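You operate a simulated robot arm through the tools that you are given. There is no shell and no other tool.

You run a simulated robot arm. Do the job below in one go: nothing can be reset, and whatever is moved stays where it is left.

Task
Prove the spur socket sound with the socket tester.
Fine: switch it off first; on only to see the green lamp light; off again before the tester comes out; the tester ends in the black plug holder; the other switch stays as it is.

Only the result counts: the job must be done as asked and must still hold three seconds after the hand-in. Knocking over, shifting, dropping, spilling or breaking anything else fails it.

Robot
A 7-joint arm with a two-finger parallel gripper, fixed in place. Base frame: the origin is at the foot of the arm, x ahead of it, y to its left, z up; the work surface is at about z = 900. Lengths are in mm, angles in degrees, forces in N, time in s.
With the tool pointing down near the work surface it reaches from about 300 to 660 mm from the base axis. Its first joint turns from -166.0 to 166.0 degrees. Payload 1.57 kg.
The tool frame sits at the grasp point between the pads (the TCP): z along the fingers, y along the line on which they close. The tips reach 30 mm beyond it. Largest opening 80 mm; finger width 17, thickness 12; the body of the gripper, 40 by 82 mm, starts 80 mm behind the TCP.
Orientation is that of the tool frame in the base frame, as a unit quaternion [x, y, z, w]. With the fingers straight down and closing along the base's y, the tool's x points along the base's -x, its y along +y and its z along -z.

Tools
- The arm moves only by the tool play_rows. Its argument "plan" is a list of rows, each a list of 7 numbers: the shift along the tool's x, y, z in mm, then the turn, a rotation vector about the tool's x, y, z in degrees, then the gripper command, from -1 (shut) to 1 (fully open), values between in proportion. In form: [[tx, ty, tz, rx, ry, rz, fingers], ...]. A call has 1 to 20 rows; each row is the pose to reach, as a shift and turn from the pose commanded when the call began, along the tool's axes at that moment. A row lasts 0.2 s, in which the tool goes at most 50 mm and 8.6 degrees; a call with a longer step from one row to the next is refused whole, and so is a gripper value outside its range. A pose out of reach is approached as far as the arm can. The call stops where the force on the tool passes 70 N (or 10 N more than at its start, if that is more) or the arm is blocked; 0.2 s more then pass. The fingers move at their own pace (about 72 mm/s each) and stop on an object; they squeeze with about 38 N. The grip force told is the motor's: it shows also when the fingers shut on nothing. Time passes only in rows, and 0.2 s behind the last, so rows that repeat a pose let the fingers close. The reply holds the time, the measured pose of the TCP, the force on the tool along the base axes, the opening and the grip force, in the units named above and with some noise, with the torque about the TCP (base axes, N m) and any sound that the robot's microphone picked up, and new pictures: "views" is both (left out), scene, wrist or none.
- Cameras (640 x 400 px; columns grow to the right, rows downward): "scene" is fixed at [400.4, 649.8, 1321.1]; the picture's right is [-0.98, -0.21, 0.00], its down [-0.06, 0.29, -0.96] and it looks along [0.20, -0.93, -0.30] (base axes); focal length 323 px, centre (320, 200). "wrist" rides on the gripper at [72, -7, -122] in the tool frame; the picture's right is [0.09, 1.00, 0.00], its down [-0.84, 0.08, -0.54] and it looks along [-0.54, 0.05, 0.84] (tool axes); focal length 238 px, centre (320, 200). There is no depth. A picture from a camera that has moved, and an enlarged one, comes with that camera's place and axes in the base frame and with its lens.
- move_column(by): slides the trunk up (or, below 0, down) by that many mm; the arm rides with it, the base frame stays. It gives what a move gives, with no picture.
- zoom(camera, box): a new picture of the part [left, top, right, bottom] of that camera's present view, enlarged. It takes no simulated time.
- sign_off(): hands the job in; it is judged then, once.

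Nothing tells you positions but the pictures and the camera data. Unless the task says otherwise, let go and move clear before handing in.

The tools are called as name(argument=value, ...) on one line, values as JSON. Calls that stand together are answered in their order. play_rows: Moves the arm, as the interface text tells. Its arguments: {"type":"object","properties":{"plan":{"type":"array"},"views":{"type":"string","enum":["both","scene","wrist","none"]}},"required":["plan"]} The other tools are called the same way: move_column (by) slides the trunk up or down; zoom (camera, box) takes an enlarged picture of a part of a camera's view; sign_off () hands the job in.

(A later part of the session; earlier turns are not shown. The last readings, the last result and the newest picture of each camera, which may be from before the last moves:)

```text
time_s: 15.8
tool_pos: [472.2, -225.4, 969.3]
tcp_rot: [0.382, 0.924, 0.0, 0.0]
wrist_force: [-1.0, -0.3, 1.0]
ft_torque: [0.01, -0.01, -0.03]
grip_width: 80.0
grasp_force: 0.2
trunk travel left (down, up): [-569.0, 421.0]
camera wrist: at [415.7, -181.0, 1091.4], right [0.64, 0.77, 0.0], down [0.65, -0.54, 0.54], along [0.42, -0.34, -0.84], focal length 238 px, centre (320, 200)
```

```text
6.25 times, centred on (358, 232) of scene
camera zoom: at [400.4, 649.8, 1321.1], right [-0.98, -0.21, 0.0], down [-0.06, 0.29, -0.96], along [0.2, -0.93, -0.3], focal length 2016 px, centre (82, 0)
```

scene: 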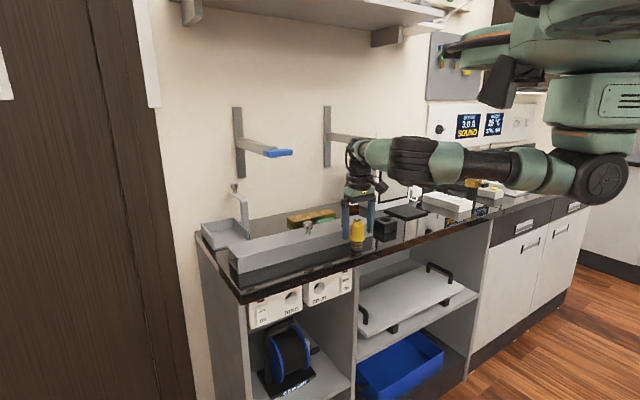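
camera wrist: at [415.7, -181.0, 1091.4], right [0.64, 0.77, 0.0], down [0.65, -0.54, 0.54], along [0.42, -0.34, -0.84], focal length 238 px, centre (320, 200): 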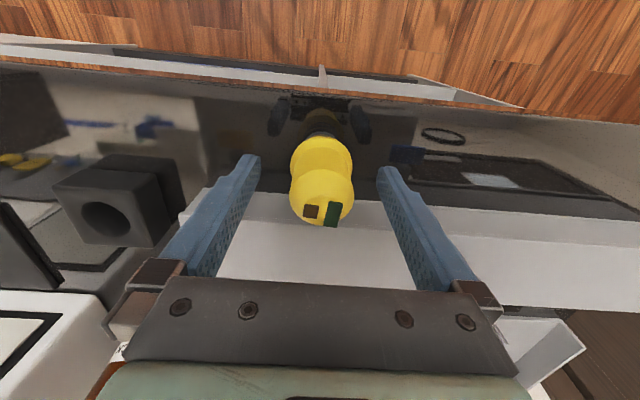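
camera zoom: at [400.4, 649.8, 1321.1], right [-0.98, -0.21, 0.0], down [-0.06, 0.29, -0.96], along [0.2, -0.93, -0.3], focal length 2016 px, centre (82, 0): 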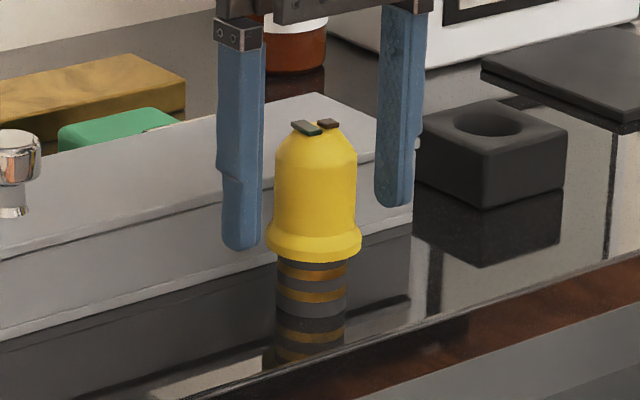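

The fingers straddle the body just above the flange. I'll make a small centring correction and close.

play_rows(plan=[[-1.2, 0.8, 0, 0, 0, 0, 1], [-1.2, 0.8, 0, 0, 0, 0, 0.5], [-1.2, 0.8, 0, 0, 0, 0, 0.2], [-1.2, 0.8, 0, 0, 0, 0, -0.1], [-1.2, 0.8, 0, 0, 0, 0, -0.4], [-1.2, 0.8, 0, 0, 0, 0, -1], [-1.2, 0.8, 0, 0, 0, 0, -1], [-1.2, 0.8, 0, 0, 0, 0, -1]], views="both")

zoom(camera="wrist", box=[240, 130, 400, 230])

zoom(camera="scene", box=[326, 200, 390, 264])

```text
time_s: 17.6
tool_pos: [472.7, -226.1, 969.4]
tcp_rot: [0.381, 0.924, 0.0, -0.001]
wrist_force: [-0.1, 0.0, 0.7]
ft_torque: [-0.03, 0.02, 0.01]
grip_width: 42.5
grasp_force: 37.7
trunk travel left (down, up): [-569.0, 421.0]
camera wrist: at [417.6, -181.5, 1091.9], right [0.64, 0.77, 0.0], down [0.65, -0.54, 0.54], along [0.42, -0.34, -0.84], focal length 238 px, centre (320, 200)
```

scene: 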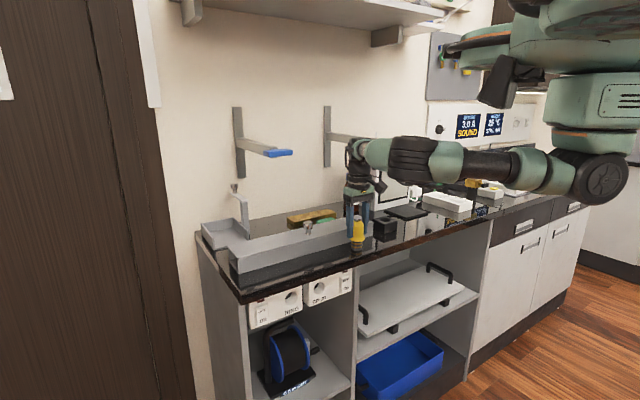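
wrist: 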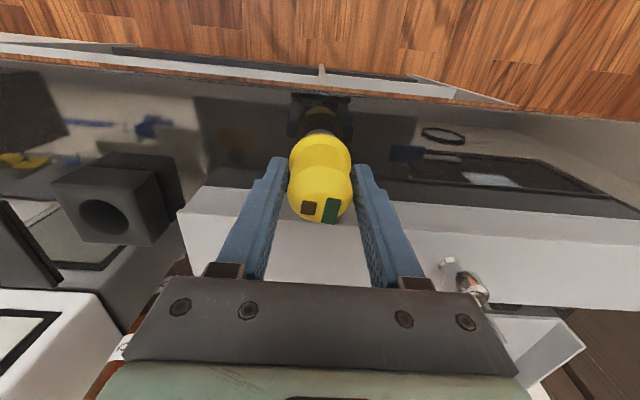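

```text
4.00 times, centred on (320, 180) of wrist
camera zoom: at [417.6, -181.5, 1091.9], right [0.64, 0.77, 0.0], down [0.65, -0.54, 0.54], along [0.42, -0.34, -0.84], focal length 953 px, centre (320, 280)
```

zoom: 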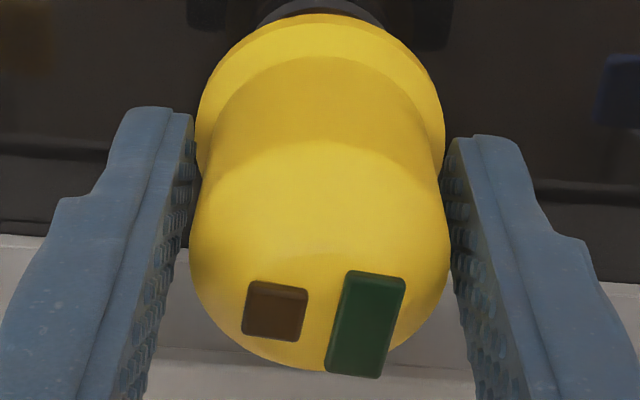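

```text
6.25 times, centred on (358, 232) of scene
camera zoom: at [400.4, 649.8, 1321.1], right [-0.98, -0.21, 0.0], down [-0.06, 0.29, -0.96], along [0.2, -0.93, -0.3], focal length 2016 px, centre (82, 0)
```

zoom: 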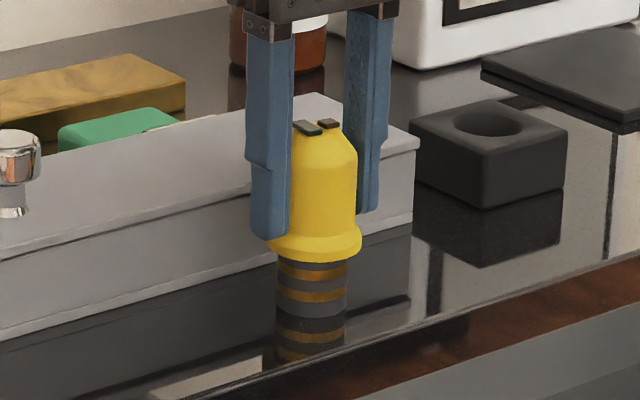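

The grip reads 42.5 mm, wider than the roughly 38 mm body, so the tips may be on the flange taper. I'll open a little, rise 5 mm and grip again.

play_rows(plan=[[0, 0, 0, 0, 0, 0, 0.3], [0, 0, 0, 0, 0, 0, 0.4], [0, 0, -5, 0, 0, 0, 0.4], [0, 0, -5, 0, 0, 0, 0.1], [0, 0, -5, 0, 0, 0, -0.2], [0, 0, -5, 0, 0, 0, -1], [0, 0, -5, 0, 0, 0, -1]], views="wrist")

zoom(camera="wrist", box=[240, 130, 400, 230])

zoom(camera="scene", box=[338, 216, 378, 256])

```text
time_s: 19.2
tool_pos: [473.3, -226.3, 976.0]
tcp_rot: [0.382, 0.924, 0.0, -0.001]
wrist_force: [-0.1, -0.4, 0.9]
ft_torque: [-0.03, 0.02, 0.03]
grip_width: 41.5
grasp_force: 37.7
trunk travel left (down, up): [-569.0, 421.0]
camera wrist: at [418.2, -181.8, 1097.3], right [0.64, 0.77, 0.0], down [0.65, -0.54, 0.54], along [0.42, -0.34, -0.84], focal length 238 px, centre (320, 200)
```

wrist: 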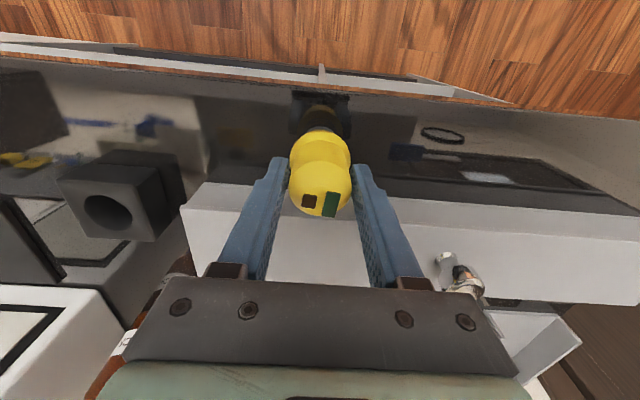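

```text
4.00 times, centred on (320, 180) of wrist
camera zoom: at [418.2, -181.8, 1097.3], right [0.64, 0.77, 0.0], down [0.65, -0.54, 0.54], along [0.42, -0.34, -0.84], focal length 953 px, centre (320, 280)
```

zoom: 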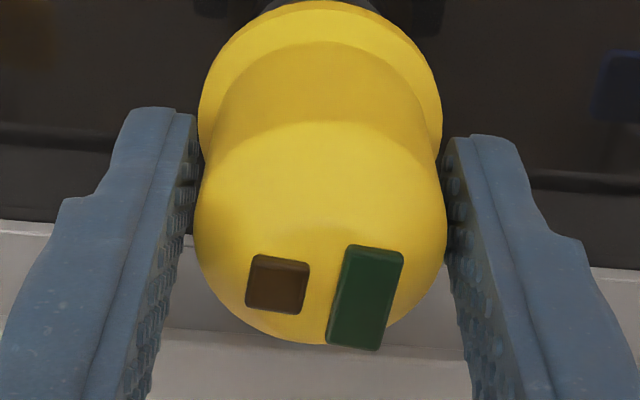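

```text
10.00 times, centred on (358, 236) of scene
camera zoom: at [400.4, 649.8, 1321.1], right [-0.98, -0.21, 0.0], down [-0.06, 0.29, -0.96], along [0.2, -0.93, -0.3], focal length 3226 px, centre (-60, -160)
```

zoom: 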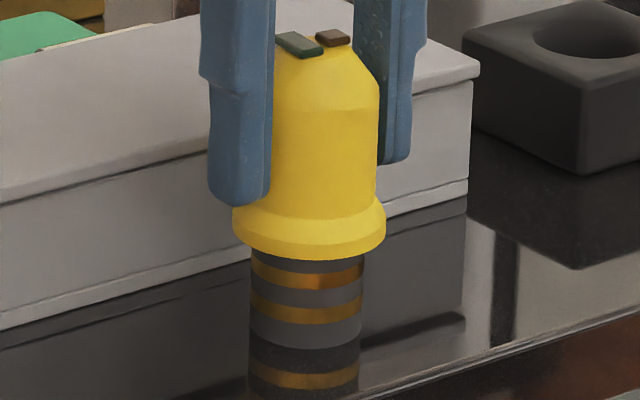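

The grip now reads 41.5 mm on the straight body, and I take that to be its real diameter. I'll lift and carry the tester out in front of the bench edge.

play_rows(plan=[[0, 0, -6, 0, 0, 0, -1], [0, 0, -30, 0, 0, 0, -1], [0, 0, -60, 0, 0, 0, -1], [0, 0, -85, 0, 0, 0, -1], [40, 0, -85, 0, 0, 0, -1], [80, 0, -85, 0, 0, 0, -1], [120, 0, -85, 0, 0, 0, -1], [160, 0, -85, 0, 0, 0, -1], [160, 0, -85, 0, 0, 0, -1]], views="both")

zoom(camera="scene", box=[360, 160, 440, 230])

```text
time_s: 21.2
tool_pos: [359.8, -113.7, 1058.0]
tcp_rot: [0.382, 0.924, 0.0, 0.0]
wrist_force: [-0.5, 0.0, -0.2]
ft_torque: [-0.01, -0.02, 0.01]
grip_width: 41.6
grasp_force: 37.8
trunk travel left (down, up): [-569.0, 421.0]
camera wrist: at [304.4, -68.5, 1180.4], right [0.64, 0.77, 0.0], down [0.65, -0.54, 0.54], along [0.42, -0.34, -0.84], focal length 238 px, centre (320, 200)
```

scene: 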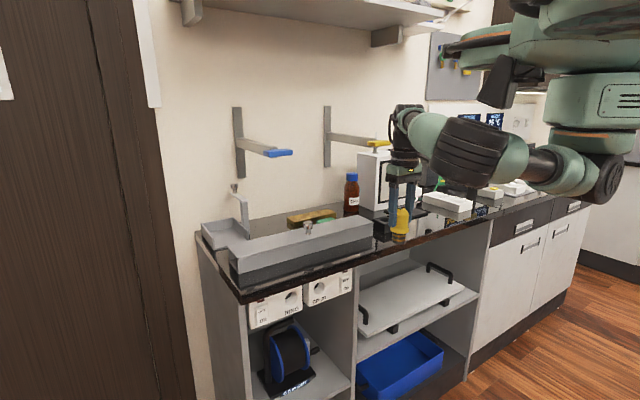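
wrist: 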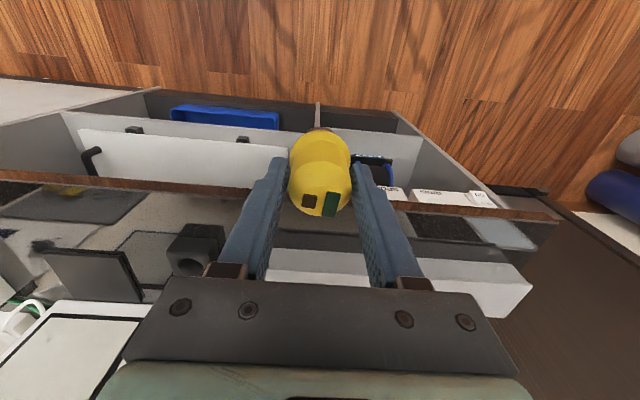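

```text
5.71 times, centred on (400, 195) of scene
camera zoom: at [400.4, 649.8, 1321.1], right [-0.98, -0.21, 0.0], down [-0.06, 0.29, -0.96], along [0.2, -0.93, -0.3], focal length 1844 px, centre (-137, 229)
```

zoom: 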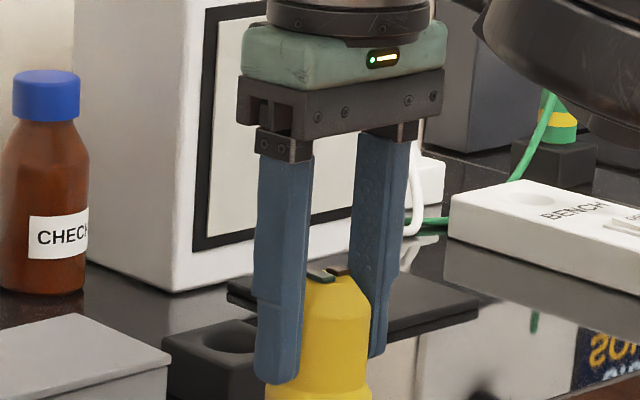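

The tester is held and upright. I'll look at its lower end to measure how far it sticks out of the hand.

zoom(camera="scene", box=[370, 180, 434, 250])

zoom(camera="wrist", box=[240, 110, 400, 230])

```text
5.71 times, centred on (402, 215) of scene
camera zoom: at [400.4, 649.8, 1321.1], right [-0.98, -0.21, 0.0], down [-0.06, 0.29, -0.96], along [0.2, -0.93, -0.3], focal length 1844 px, centre (-149, 114)
```

zoom: 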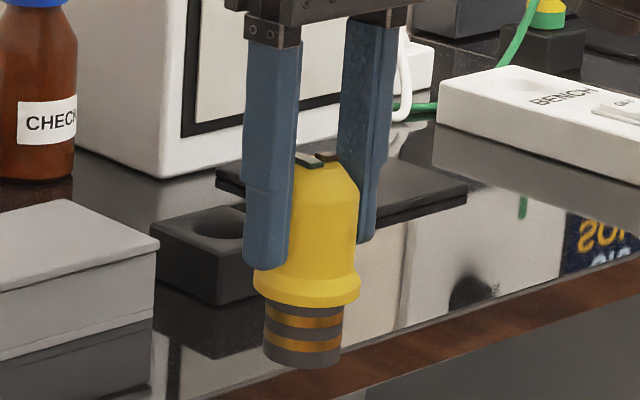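

```text
3.33 times, centred on (320, 170) of wrist
camera zoom: at [304.4, -68.5, 1180.4], right [0.64, 0.77, 0.0], down [0.65, -0.54, 0.54], along [0.42, -0.34, -0.84], focal length 794 px, centre (320, 300)
```

zoom: 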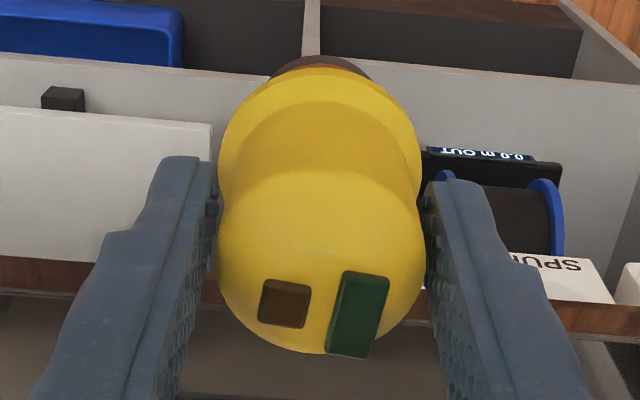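

The tester is about 76 mm from TCP to barrel end and roughly 34 to 35 mm across the barrel. I'll turn it level in front of the SPUR hole, well clear of the bench.

play_rows(plan=[[-1, 13, 21.5, 0, -8.2, 0, -1], [-2, 26, 43, 0, -16.4, 0, -1], [-3, 39, 64.5, 0, -24.5, 0, -1], [-4, 51.5, 86, 0, -32.7, 0, -1], [-5, 64.5, 107, 0, -40.9, 0, -1], [-6, 77, 129, 0, -49.1, 0, -1], [-7, 90, 150, 0, -57.3, 0, -1], [-8, 103, 172, 0, -65.5, 0, -1], [-9, 116, 193, 0, -73.6, 0, -1], [-9.5, 129, 215, 0, -81.8, 0, -1], [-10.2, 141.5, 236, 0, -90, 0, -1], [-10.2, 141.5, 236, 0, -90, 0, -1]], views="both")

zoom(camera="wrist", box=[220, 60, 420, 185])

zoom(camera="scene", box=[296, 260, 376, 320])

```text
time_s: 23.8
tool_pos: [467.0, -21.9, 822.7]
tcp_rot: [0.27, 0.654, -0.27, 0.653]
wrist_force: [0.2, 0.6, -0.7]
ft_torque: [0.03, 0.03, -0.02]
grip_width: 41.1
grasp_force: 37.7
trunk travel left (down, up): [-569.0, 421.0]
camera wrist: at [375.9, 59.2, 750.3], right [0.7, 0.7, -0.09], down [-0.33, 0.44, 0.84], along [0.63, -0.56, 0.54], focal length 238 px, centre (320, 200)
```

scene: 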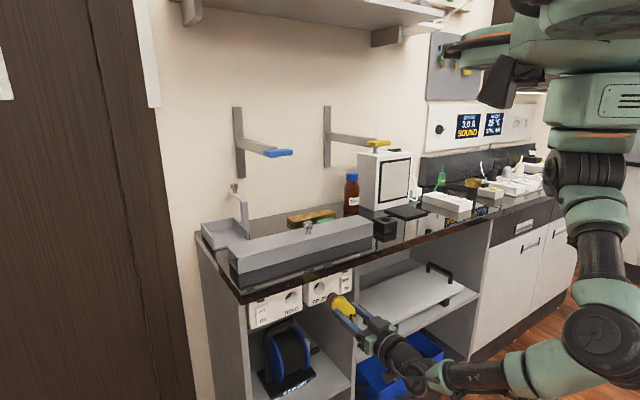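
wrist: 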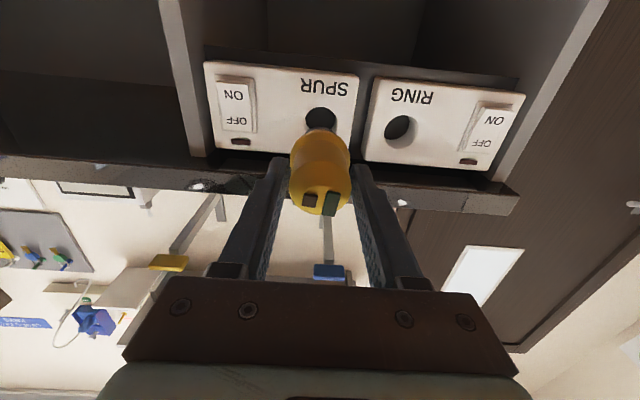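

```text
3.20 times, centred on (320, 122) of wrist
camera zoom: at [375.9, 59.2, 750.3], right [0.7, 0.7, -0.09], down [-0.33, 0.44, 0.84], along [0.63, -0.56, 0.54], focal length 763 px, centre (320, 448)
```

zoom: 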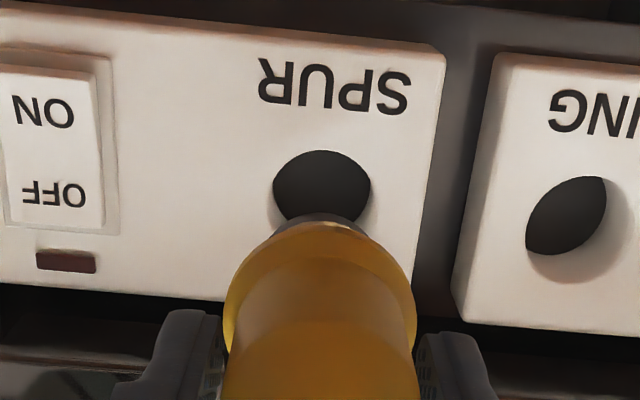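

```text
6.67 times, centred on (336, 290) of scene
camera zoom: at [400.4, 649.8, 1321.1], right [-0.98, -0.21, 0.0], down [-0.06, 0.29, -0.96], along [0.2, -0.93, -0.3], focal length 2151 px, centre (213, -400)
```

zoom: 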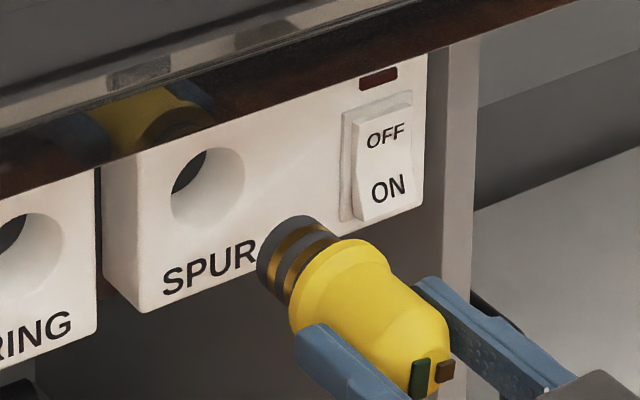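

The tester is level, and both views show it within about 1 mm of the hole axis. I'll shift slightly (0.8 mm along e, 1 mm down) and close the gap to about 12 mm.

play_rows(plan=[[1, 0.8, 15, 0, 0, 0, -1], [1, 0.8, 30, 0, 0, 0, -1], [1, 0.8, 42, 0, 0, 0, -1], [1, 0.8, 49, 0, 0, 0, -1], [1, 0.8, 49, 0, 0, 0, -1]], views="both")

zoom(camera="scene", box=[304, 262, 352, 298])

zoom(camera="wrist", box=[240, 70, 400, 170])

```text
time_s: 25.0
tool_pos: [504.3, -55.4, 824.1]
tcp_rot: [0.271, 0.654, -0.27, 0.653]
wrist_force: [0.3, -0.3, -1.6]
ft_torque: [0.02, 0.01, -0.02]
grip_width: 41.1
grasp_force: 38.1
trunk travel left (down, up): [-569.0, 421.0]
camera wrist: at [412.0, 25.5, 751.5], right [0.7, 0.71, -0.09], down [-0.33, 0.44, 0.84], along [0.63, -0.56, 0.54], focal length 238 px, centre (320, 200)
```

scene: 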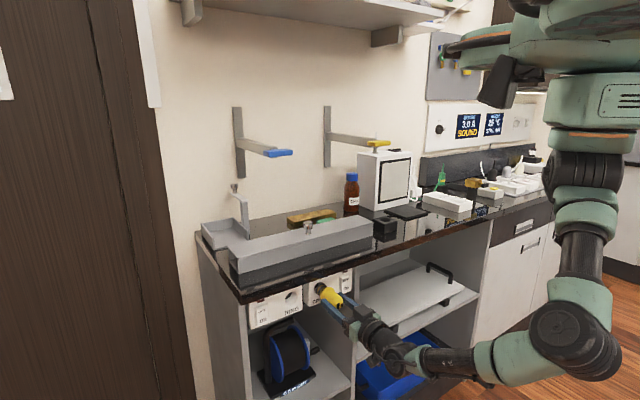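
wrist: 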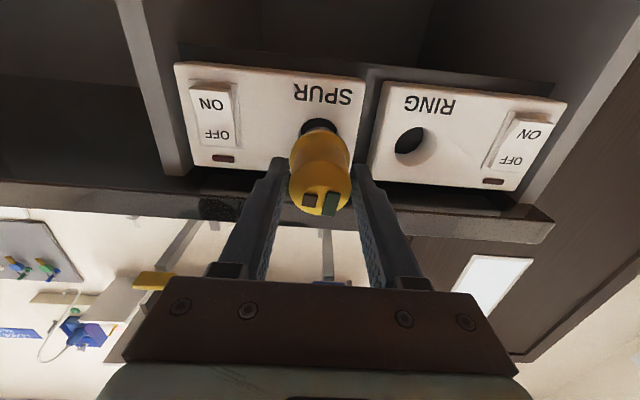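

```text
11.11 times, centred on (328, 280) of scene
camera zoom: at [400.4, 649.8, 1321.1], right [-0.98, -0.21, 0.0], down [-0.06, 0.29, -0.96], along [0.2, -0.93, -0.3], focal length 3585 px, centre (231, -689)
```

zoom: 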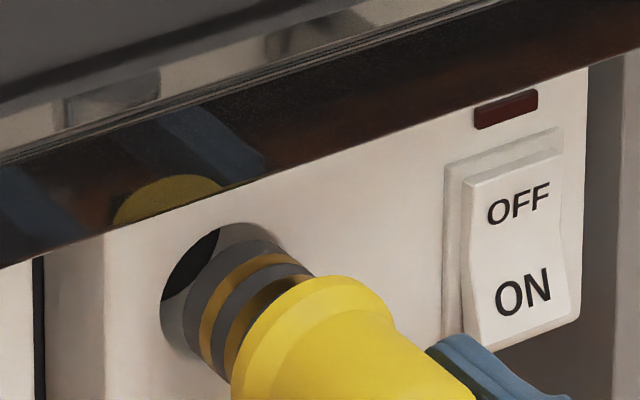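

```text
4.00 times, centred on (320, 120) of wrist
camera zoom: at [412.0, 25.5, 751.5], right [0.7, 0.71, -0.09], down [-0.33, 0.44, 0.84], along [0.63, -0.56, 0.54], focal length 953 px, centre (320, 520)
```

zoom: 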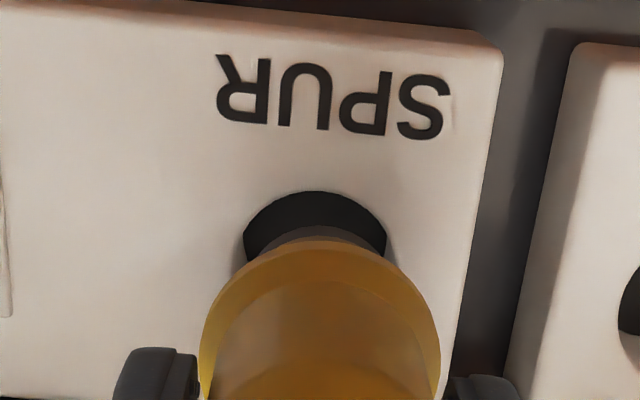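

The barrel end is about 1.6 mm too far along e and 1.9 mm too high, which also matches the measured pose. I'll correct without advancing and check again.

play_rows(plan=[[1, -0.8, 0, 0, 0, 0, -1], [1.9, -1.6, 0, 0, 0, 0, -1], [1.9, -1.6, 0, 0, 0, 0, -1]], views="wrist")

zoom(camera="scene", box=[304, 268, 344, 293])

zoom(camera="wrist", box=[260, 90, 380, 165])

```text
time_s: 25.8
tool_pos: [502.0, -55.5, 822.7]
tcp_rot: [0.27, 0.655, -0.269, 0.653]
wrist_force: [1.0, 0.2, -1.1]
ft_torque: [0.04, 0.01, -0.02]
grip_width: 41.2
grasp_force: 38.0
trunk travel left (down, up): [-569.0, 421.0]
camera wrist: at [410.6, 24.3, 749.9], right [0.7, 0.71, -0.09], down [-0.33, 0.44, 0.84], along [0.63, -0.56, 0.54], focal length 238 px, centre (320, 200)
```

wrist: 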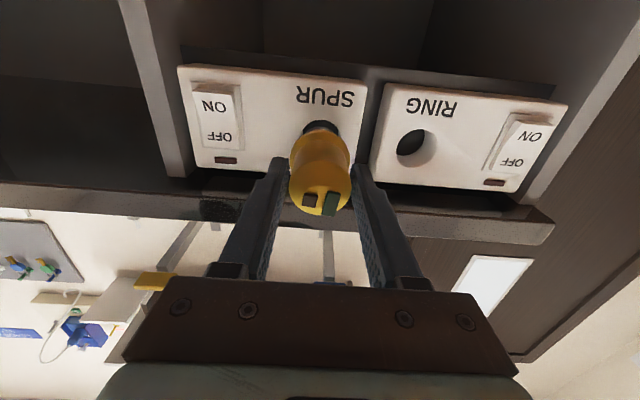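

```text
16.00 times, centred on (324, 280) of scene
camera zoom: at [400.4, 649.8, 1321.1], right [-0.98, -0.21, 0.0], down [-0.06, 0.29, -0.96], along [0.2, -0.93, -0.3], focal length 5162 px, centre (256, -1088)
```

zoom: 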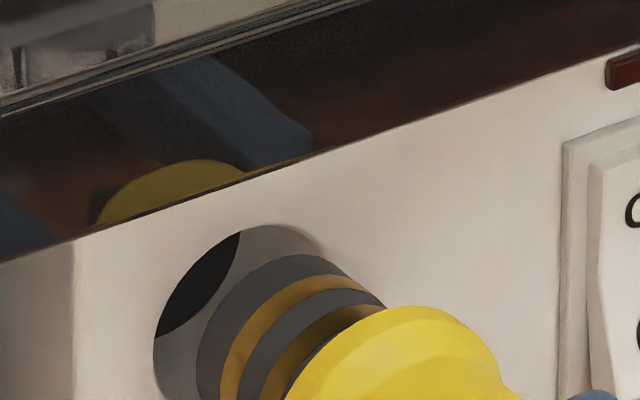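

```text
5.33 times, centred on (320, 128) of wrist
camera zoom: at [410.6, 24.3, 749.9], right [0.7, 0.71, -0.09], down [-0.33, 0.44, 0.84], along [0.63, -0.56, 0.54], focal length 1271 px, centre (320, 587)
```

zoom: 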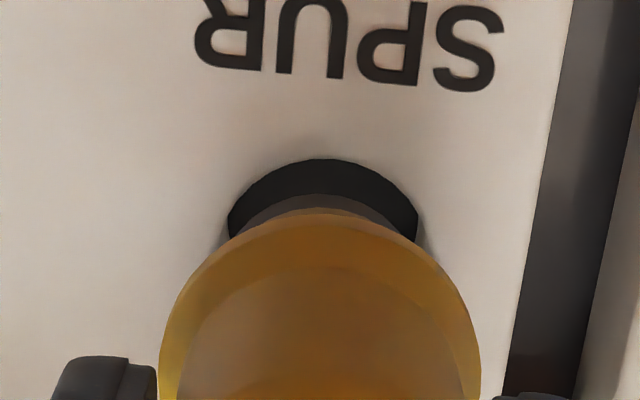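

Along e the barrel is now aligned, but it still looks about 1.2 mm high. I'll drop that much and advance slowly to just past the face plane, watching force.

play_rows(plan=[[1.2, 0.1, 2, 0, 0, 0, -1], [1.2, 0.1, 5, 0, 0, 0, -1], [1.2, 0.1, 8, 0, 0, 0, -1], [1.2, 0.1, 11, 0, 0, 0, -1], [1.2, 0.1, 14, 0, 0, 0, -1]], views="wrist")

zoom(camera="scene", box=[304, 268, 344, 293])

zoom(camera="wrist", box=[260, 90, 380, 165])

```text
time_s: 27.0
tool_pos: [513.5, -66.2, 820.6]
tcp_rot: [0.27, 0.654, -0.269, 0.653]
wrist_force: [-0.1, 0.2, -1.3]
ft_torque: [0.05, 0.03, 0.0]
grip_width: 40.9
grasp_force: 38.0
trunk travel left (down, up): [-569.0, 421.0]
camera wrist: at [421.3, 14.6, 749.0], right [0.7, 0.71, -0.09], down [-0.33, 0.44, 0.84], along [0.63, -0.56, 0.54], focal length 238 px, centre (320, 200)
```

wrist: 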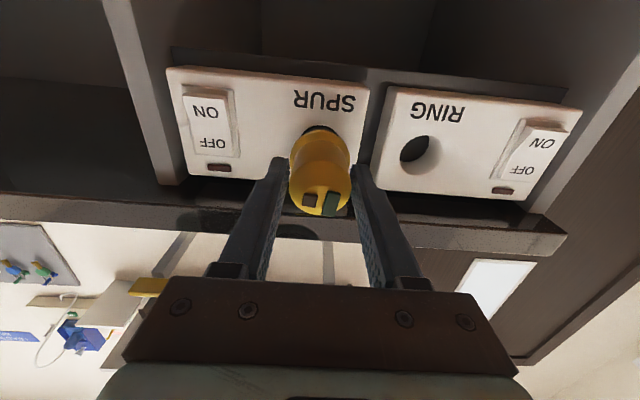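

```text
16.00 times, centred on (324, 280) of scene
camera zoom: at [400.4, 649.8, 1321.1], right [-0.98, -0.21, 0.0], down [-0.06, 0.29, -0.96], along [0.2, -0.93, -0.3], focal length 5162 px, centre (256, -1088)
```

zoom: 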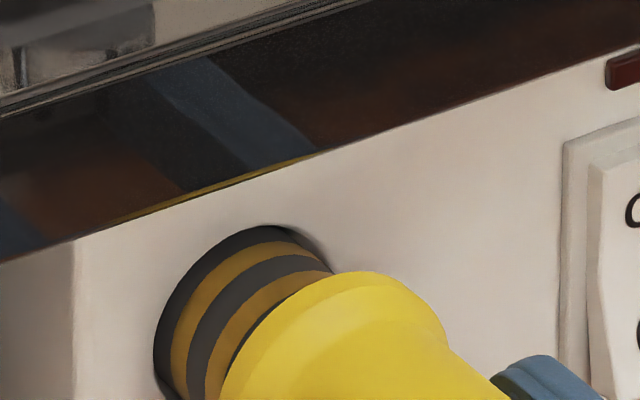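

```text
5.33 times, centred on (320, 128) of wrist
camera zoom: at [421.3, 14.6, 749.0], right [0.7, 0.71, -0.09], down [-0.33, 0.44, 0.84], along [0.63, -0.56, 0.54], focal length 1271 px, centre (320, 587)
```

zoom: 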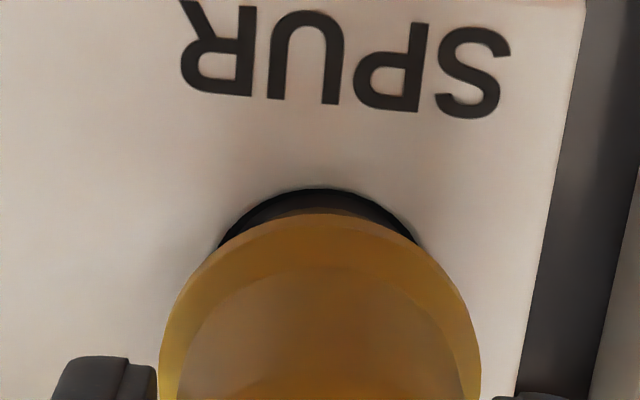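

There is no contact force and the barrel end lines up with the hole rim, so it is entering. I'll continue slowly.

play_rows(plan=[[0, 0, 3, 0, 0, 0, -1], [0, 0, 6, 0, 0, 0, -1], [0, 0, 9, 0, 0, 0, -1], [0, 0, 12, 0, 0, 0, -1]], views="wrist")

zoom(camera="scene", box=[304, 268, 344, 293])

```text
time_s: 28.0
tool_pos: [519.9, -73.8, 820.6]
tcp_rot: [0.27, 0.654, -0.27, 0.653]
wrist_force: [0.2, 0.0, -0.4]
ft_torque: [0.04, 0.04, 0.01]
grip_width: 41.0
grasp_force: 38.2
trunk travel left (down, up): [-569.0, 421.0]
camera wrist: at [429.5, 6.6, 748.4], right [0.7, 0.71, -0.09], down [-0.33, 0.44, 0.84], along [0.63, -0.56, 0.54], focal length 238 px, centre (320, 200)
```

wrist: 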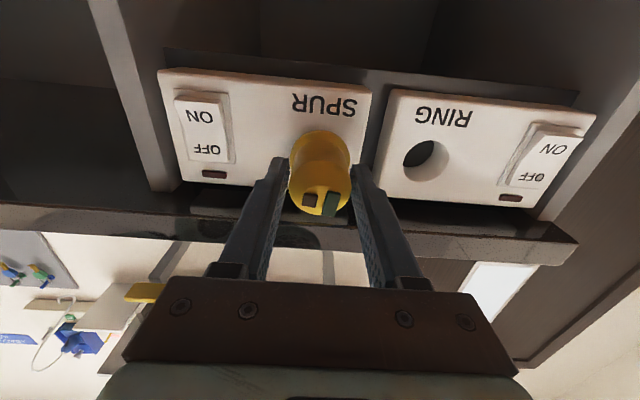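

```text
16.00 times, centred on (324, 280) of scene
camera zoom: at [400.4, 649.8, 1321.1], right [-0.98, -0.21, 0.0], down [-0.06, 0.29, -0.96], along [0.2, -0.93, -0.3], focal length 5162 px, centre (256, -1088)
```

zoom: 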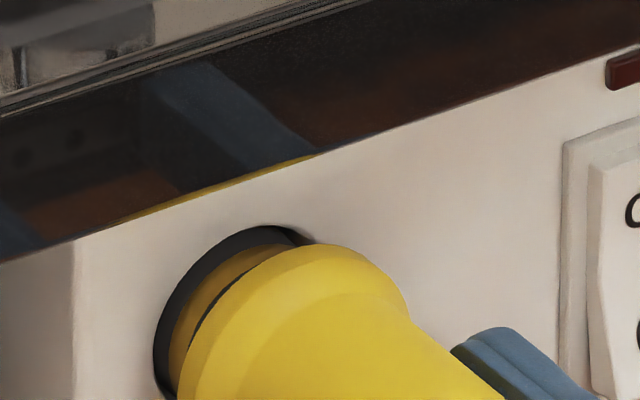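

The barrel is sliding in freely. I'll push on until the flange seats.

play_rows(plan=[[0, 0, 3, 0, 0, 0, -1], [0, 0, 6, 0, 0, 0, -1], [0, 0, 9, 0, 0, 0, -1], [0, 0, 11, 0, 0, 0, -1]], views="wrist")

zoom(camera="scene", box=[304, 268, 344, 293])

```text
time_s: 29.0
tool_pos: [528.8, -81.6, 820.8]
tcp_rot: [0.27, 0.654, -0.269, 0.653]
wrist_force: [0.2, -0.9, -1.0]
ft_torque: [0.04, 0.0, 0.01]
grip_width: 41.2
grasp_force: 37.8
trunk travel left (down, up): [-569.0, 421.0]
camera wrist: at [437.3, -1.4, 748.9], right [0.7, 0.71, -0.09], down [-0.33, 0.44, 0.84], along [0.63, -0.56, 0.54], focal length 238 px, centre (320, 200)
```

wrist: 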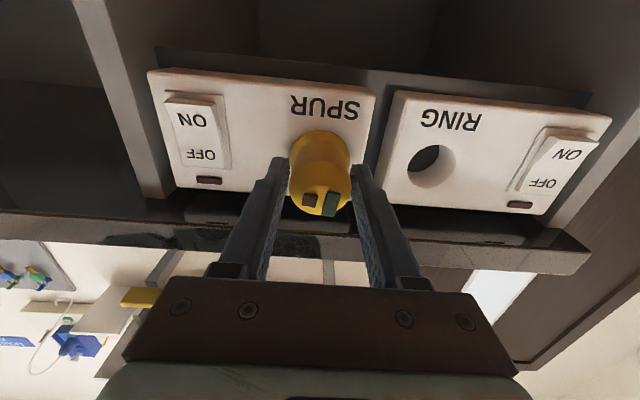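

```text
16.00 times, centred on (324, 280) of scene
camera zoom: at [400.4, 649.8, 1321.1], right [-0.98, -0.21, 0.0], down [-0.06, 0.29, -0.96], along [0.2, -0.93, -0.3], focal length 5162 px, centre (256, -1088)
```

zoom: 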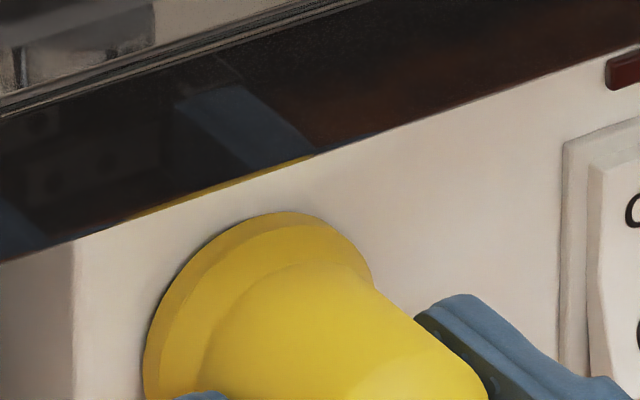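

The flange is almost at the face. I'll nudge a few more mm in 1 mm steps until it seats.

play_rows(plan=[[0, 0, 1, 0, 0, 0, -1], [0, 0, 2, 0, 0, 0, -1], [0, 0, 3, 0, 0, 0, -1], [0, 0, 3, 0, 0, 0, -1]], views="wrist")

zoom(camera="scene", box=[304, 268, 344, 293])

```text
time_s: 30.0
tool_pos: [529.7, -82.4, 821.7]
tcp_rot: [0.27, 0.654, -0.27, 0.654]
wrist_force: [-27.8, 18.7, -1.1]
ft_torque: [-0.01, 0.02, -0.32]
grip_width: 41.1
grasp_force: 37.9
trunk travel left (down, up): [-569.0, 421.0]
camera wrist: at [438.1, -2.0, 748.6], right [0.7, 0.71, -0.09], down [-0.33, 0.44, 0.84], along [0.63, -0.56, 0.54], focal length 238 px, centre (320, 200)
```

wrist: 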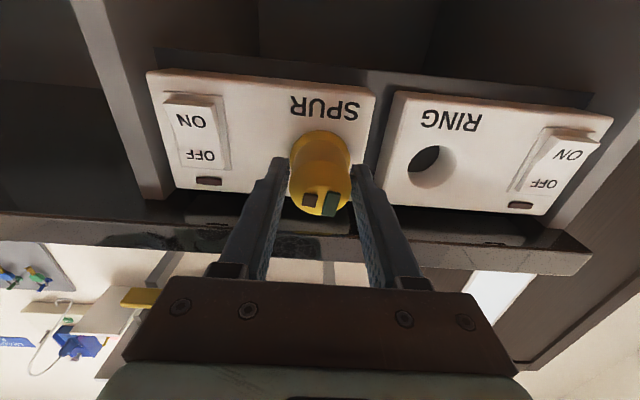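

```text
16.00 times, centred on (324, 280) of scene
camera zoom: at [400.4, 649.8, 1321.1], right [-0.98, -0.21, 0.0], down [-0.06, 0.29, -0.96], along [0.2, -0.93, -0.3], focal length 5162 px, centre (256, -1088)
```

zoom: 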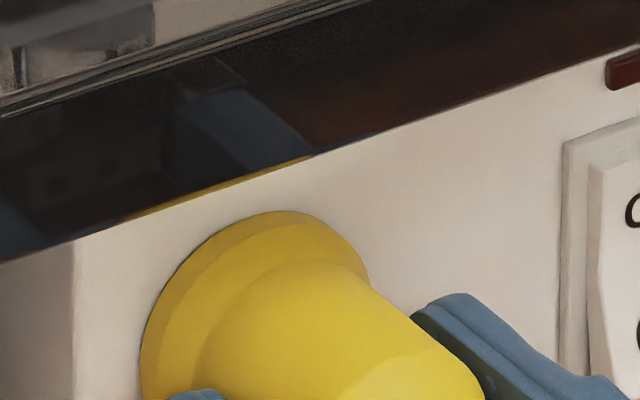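

The tester is seated, with 33 N pushing back. I'll ease the push, open the fingers and back away.

play_rows(plan=[[0, 0, -1, 0, 0, 0, -1], [0, 0, -1.8, 0, 0, 0, -1], [0, 0, -1.8, 0, 0, 0, -0.1], [0, 0, -1.8, 0, 0, 0, 0.3], [0, 0, -1.8, 0, 0, 0, 0.5], [0, 0, -1.8, 0, 0, 0, 0.5], [0, 0, -10, 0, 0, 0, 0.5], [0, 0, -30, 0, 0, 0, 0.5], [0, 0, -65, 0, 0, 0, 0.5], [0, 0, -90, 0, 0, 0, 0.5], [0, 0, -90, 0, 0, 0, 0.5]], views="both")

zoom(camera="scene", box=[296, 260, 376, 310])

zoom(camera="wrist", box=[200, 60, 400, 185])

```text
time_s: 32.4
tool_pos: [466.2, -20.8, 819.7]
tcp_rot: [0.271, 0.654, -0.27, 0.653]
wrist_force: [0.2, 0.4, 0.3]
ft_torque: [0.03, 0.02, 0.03]
grip_width: 60.2
grasp_force: 0.0
trunk travel left (down, up): [-569.0, 421.0]
camera wrist: at [374.8, 59.9, 748.0], right [0.7, 0.7, -0.09], down [-0.33, 0.44, 0.84], along [0.63, -0.56, 0.54], focal length 238 px, centre (320, 200)
```

scene: 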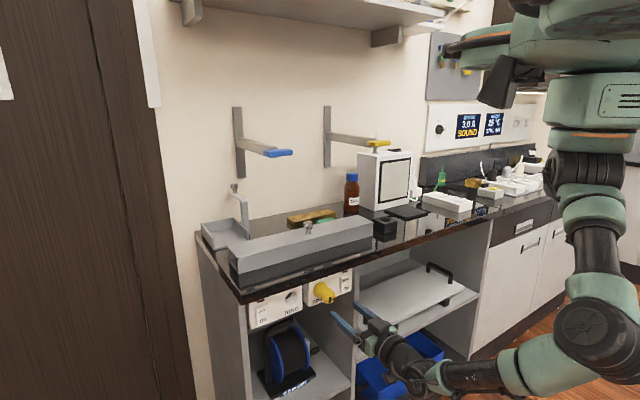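
wrist: 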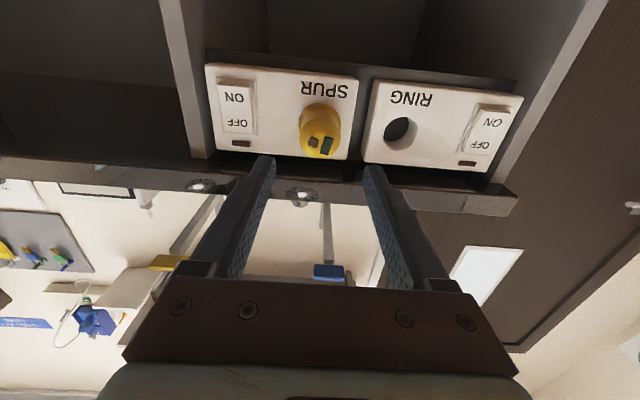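

```text
8.00 times, centred on (336, 285) of scene
camera zoom: at [400.4, 649.8, 1321.1], right [-0.98, -0.21, 0.0], down [-0.06, 0.29, -0.96], along [0.2, -0.93, -0.3], focal length 2581 px, centre (192, -480)
```

zoom: 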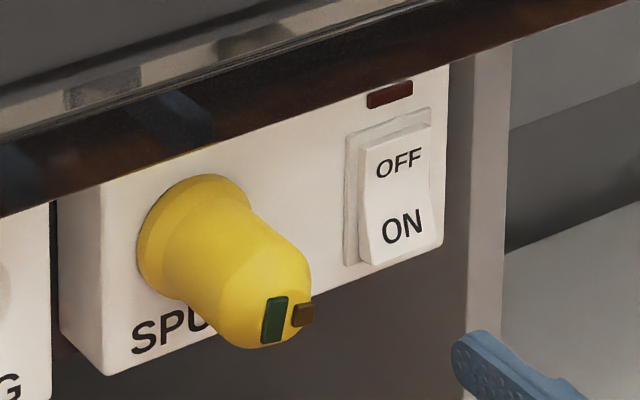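

```text
3.20 times, centred on (300, 122) of wrist
camera zoom: at [374.8, 59.9, 748.0], right [0.7, 0.7, -0.09], down [-0.33, 0.44, 0.84], along [0.63, -0.56, 0.54], focal length 763 px, centre (384, 448)
```

zoom: 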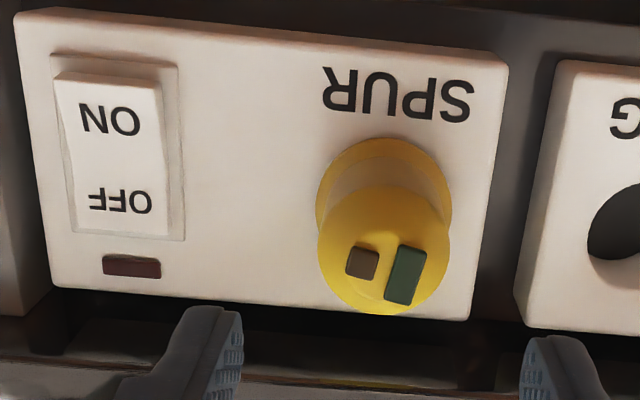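

The tester is fully in and the hand is clear. I'll shut the fingers, move across to the switch, line up with the ON half at about z 795, and stop just short.

play_rows(plan=[[10, -40, 0, 0, 0, 0, -1], [20, -75, 0, 0, 0, 0, -1], [24.7, -85.5, 0, 0, 0, 0, -1], [24.7, -85.5, 40, 0, 0, 0, -1], [24.7, -85.5, 75, 0, 0, 0, -1], [24.7, -85.5, 82, 0, 0, 0, -1], [24.7, -85.5, 82, 0, 0, 0, -1]], views="both")

zoom(camera="scene", box=[306, 260, 386, 310])

zoom(camera="wrist", box=[260, 80, 420, 180])

```text
time_s: 34.0
tool_pos: [463.9, -138.3, 796.1]
tcp_rot: [0.271, 0.653, -0.271, 0.653]
wrist_force: [-0.1, 0.4, 0.4]
ft_torque: [-0.02, -0.03, -0.01]
grip_width: 0.1
grasp_force: 21.7
trunk travel left (down, up): [-569.0, 421.0]
camera wrist: at [372.4, -58.4, 723.6], right [0.7, 0.71, -0.09], down [-0.33, 0.44, 0.84], along [0.63, -0.56, 0.54], focal length 238 px, centre (320, 200)
```

scene: 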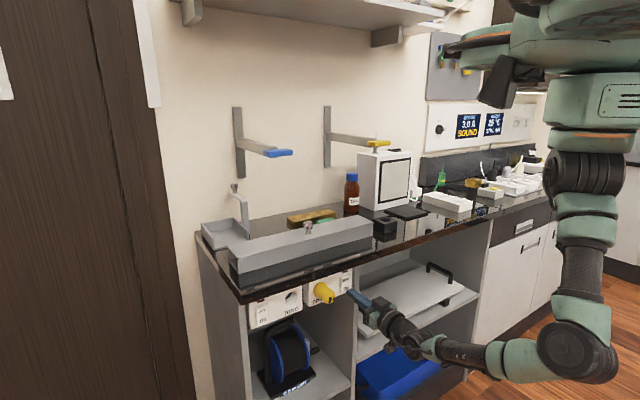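
wrist: 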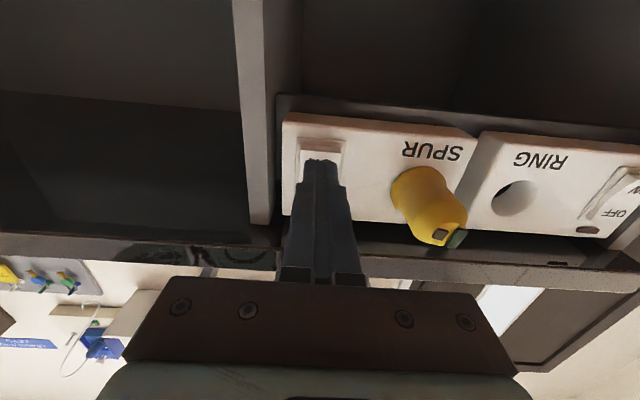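

```text
8.00 times, centred on (346, 285) of scene
camera zoom: at [400.4, 649.8, 1321.1], right [-0.98, -0.21, 0.0], down [-0.06, 0.29, -0.96], along [0.2, -0.93, -0.3], focal length 2581 px, centre (112, -480)
```

zoom: 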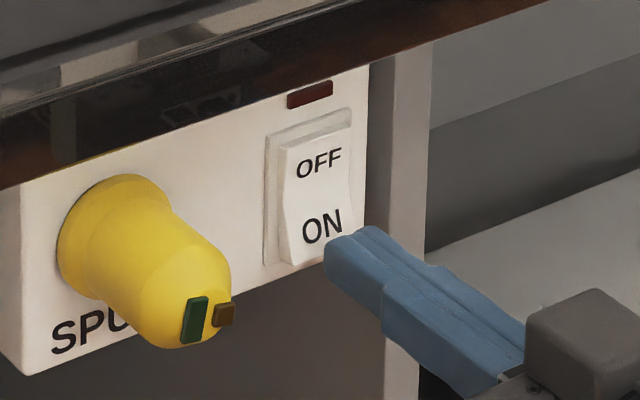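

```text
4.00 times, centred on (340, 130) of wrist
camera zoom: at [372.4, -58.4, 723.6], right [0.7, 0.71, -0.09], down [-0.33, 0.44, 0.84], along [0.63, -0.56, 0.54], focal length 953 px, centre (240, 480)
```

zoom: 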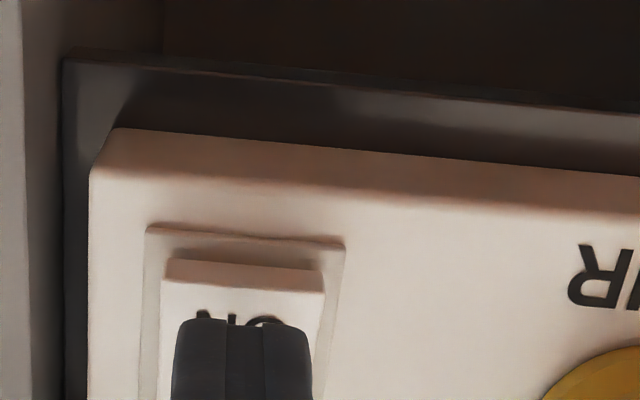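

The tip looks about 4 mm low for the ON half, so I'll rise 4 mm and press gently in small steps.

play_rows(plan=[[-4, 0, 0, 0, 0, 0, -1], [-4, 0, 5, 0, 0, 0, -1], [-4, 0, 8, 0, 0, 0, -1], [-4, 0, 10, 0, 0, 0, -1], [-4, 0, 12, 0, 0, 0, -1]], views="wrist")

zoom(camera="scene", box=[306, 260, 386, 310])

```text
time_s: 35.2
tool_pos: [471.6, -146.3, 800.5]
tcp_rot: [0.271, 0.654, -0.27, 0.653]
wrist_force: [-1.0, 0.9, 0.6]
ft_torque: [0.01, 0.0, -0.03]
grip_width: 0.1
grasp_force: 20.9
trunk travel left (down, up): [-569.0, 421.0]
camera wrist: at [380.8, -66.0, 727.3], right [0.7, 0.7, -0.09], down [-0.33, 0.44, 0.84], along [0.63, -0.56, 0.54], focal length 238 px, centre (320, 200)
```

wrist: 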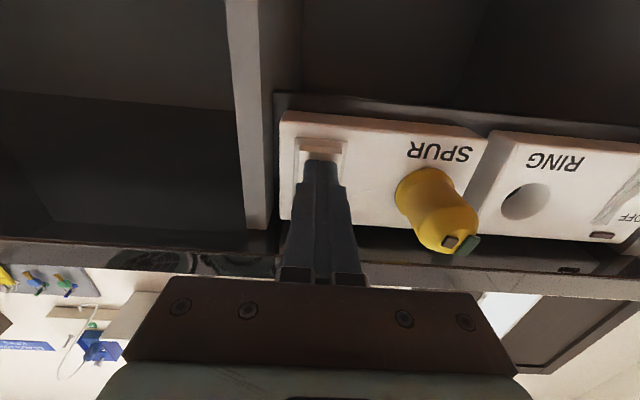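

```text
8.00 times, centred on (346, 285) of scene
camera zoom: at [400.4, 649.8, 1321.1], right [-0.98, -0.21, 0.0], down [-0.06, 0.29, -0.96], along [0.2, -0.93, -0.3], focal length 2581 px, centre (112, -480)
```

zoom: 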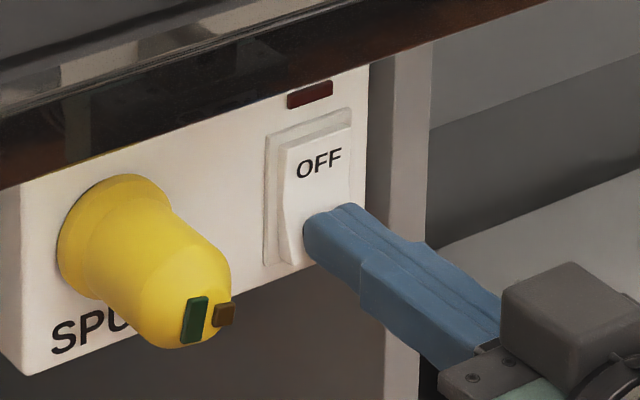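

Light contact right on the ON half. I'll press in 1 mm steps.

play_rows(plan=[[0, 0, 1, 0, 0, 0, -1], [0, 0, 2, 0, 0, 0, -1], [0, 0, 3, 0, 0, 0, -1]], views="wrist")

zoom(camera="scene", box=[306, 260, 386, 310])

```text
time_s: 36.0
tool_pos: [473.0, -147.7, 798.9]
tcp_rot: [0.272, 0.654, -0.27, 0.652]
wrist_force: [-20.1, 15.2, -3.3]
ft_torque: [-0.25, 0.11, -0.15]
grip_width: 0.2
grasp_force: 21.5
trunk travel left (down, up): [-569.0, 421.0]
camera wrist: at [382.5, -67.3, 727.1], right [0.7, 0.71, -0.09], down [-0.33, 0.43, 0.84], along [0.63, -0.56, 0.54], focal length 238 px, centre (320, 200)
```

wrist: 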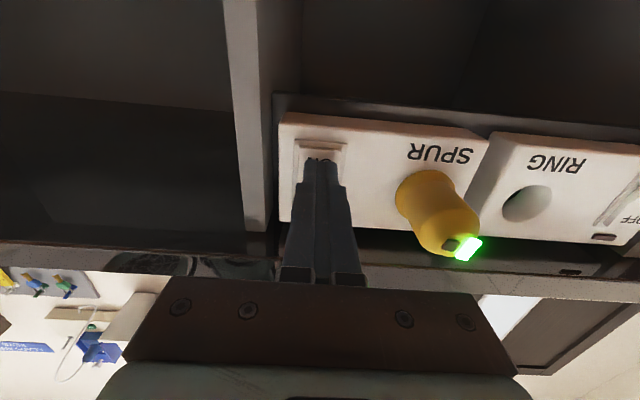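

```text
8.00 times, centred on (346, 285) of scene
camera zoom: at [400.4, 649.8, 1321.1], right [-0.98, -0.21, 0.0], down [-0.06, 0.29, -0.96], along [0.2, -0.93, -0.3], focal length 2581 px, centre (112, -480)
```

zoom: 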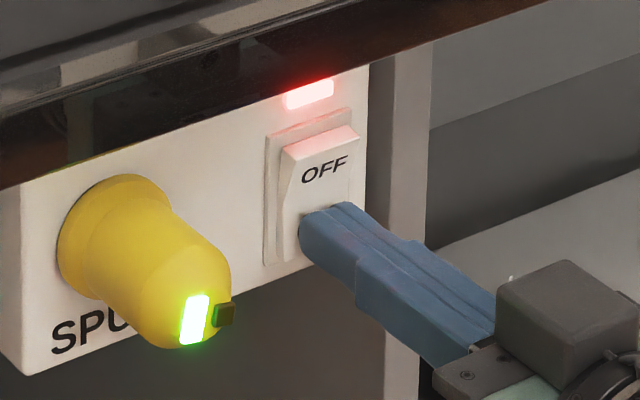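

The green lamp on the tester is lit and the switch lamp is red, so the socket is proven. I'll switch it straight back off on the upper half.

play_rows(plan=[[0, 0, -15, 0, 0, 0, -1], [-13, 0, -16, 0, 0, 0, -1], [-26, 0, -16, 0, 0, 0, -1], [-26, 0, -8, 0, 0, 0, -1], [-26, 0, -4, 0, 0, 0, -1], [-26, 0, -2, 0, 0, 0, -1], [-26, 0, 0, 0, 0, 0, -1]], views="wrist")

zoom(camera="scene", box=[306, 260, 386, 310])

```text
time_s: 37.6
tool_pos: [474.2, -148.4, 825.2]
tcp_rot: [0.27, 0.654, -0.269, 0.653]
wrist_force: [-7.1, 4.7, 0.2]
ft_torque: [-0.01, 0.12, -0.05]
grip_width: 0.2
grasp_force: 21.6
trunk travel left (down, up): [-569.0, 421.0]
camera wrist: at [382.7, -68.4, 753.4], right [0.7, 0.71, -0.09], down [-0.33, 0.44, 0.84], along [0.63, -0.56, 0.54], focal length 238 px, centre (320, 200)
```

wrist: 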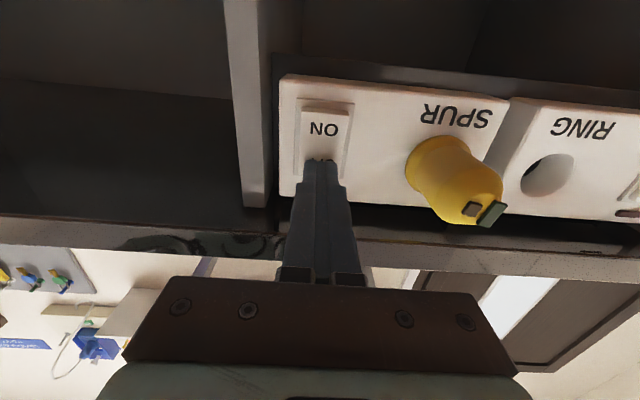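

```text
8.00 times, centred on (346, 285) of scene
camera zoom: at [400.4, 649.8, 1321.1], right [-0.98, -0.21, 0.0], down [-0.06, 0.29, -0.96], along [0.2, -0.93, -0.3], focal length 2581 px, centre (112, -480)
```

zoom: 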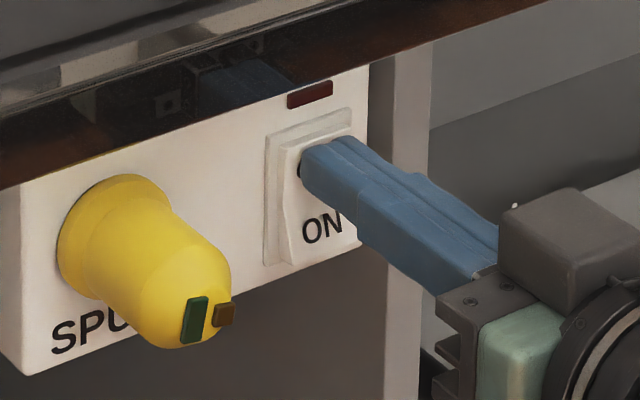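

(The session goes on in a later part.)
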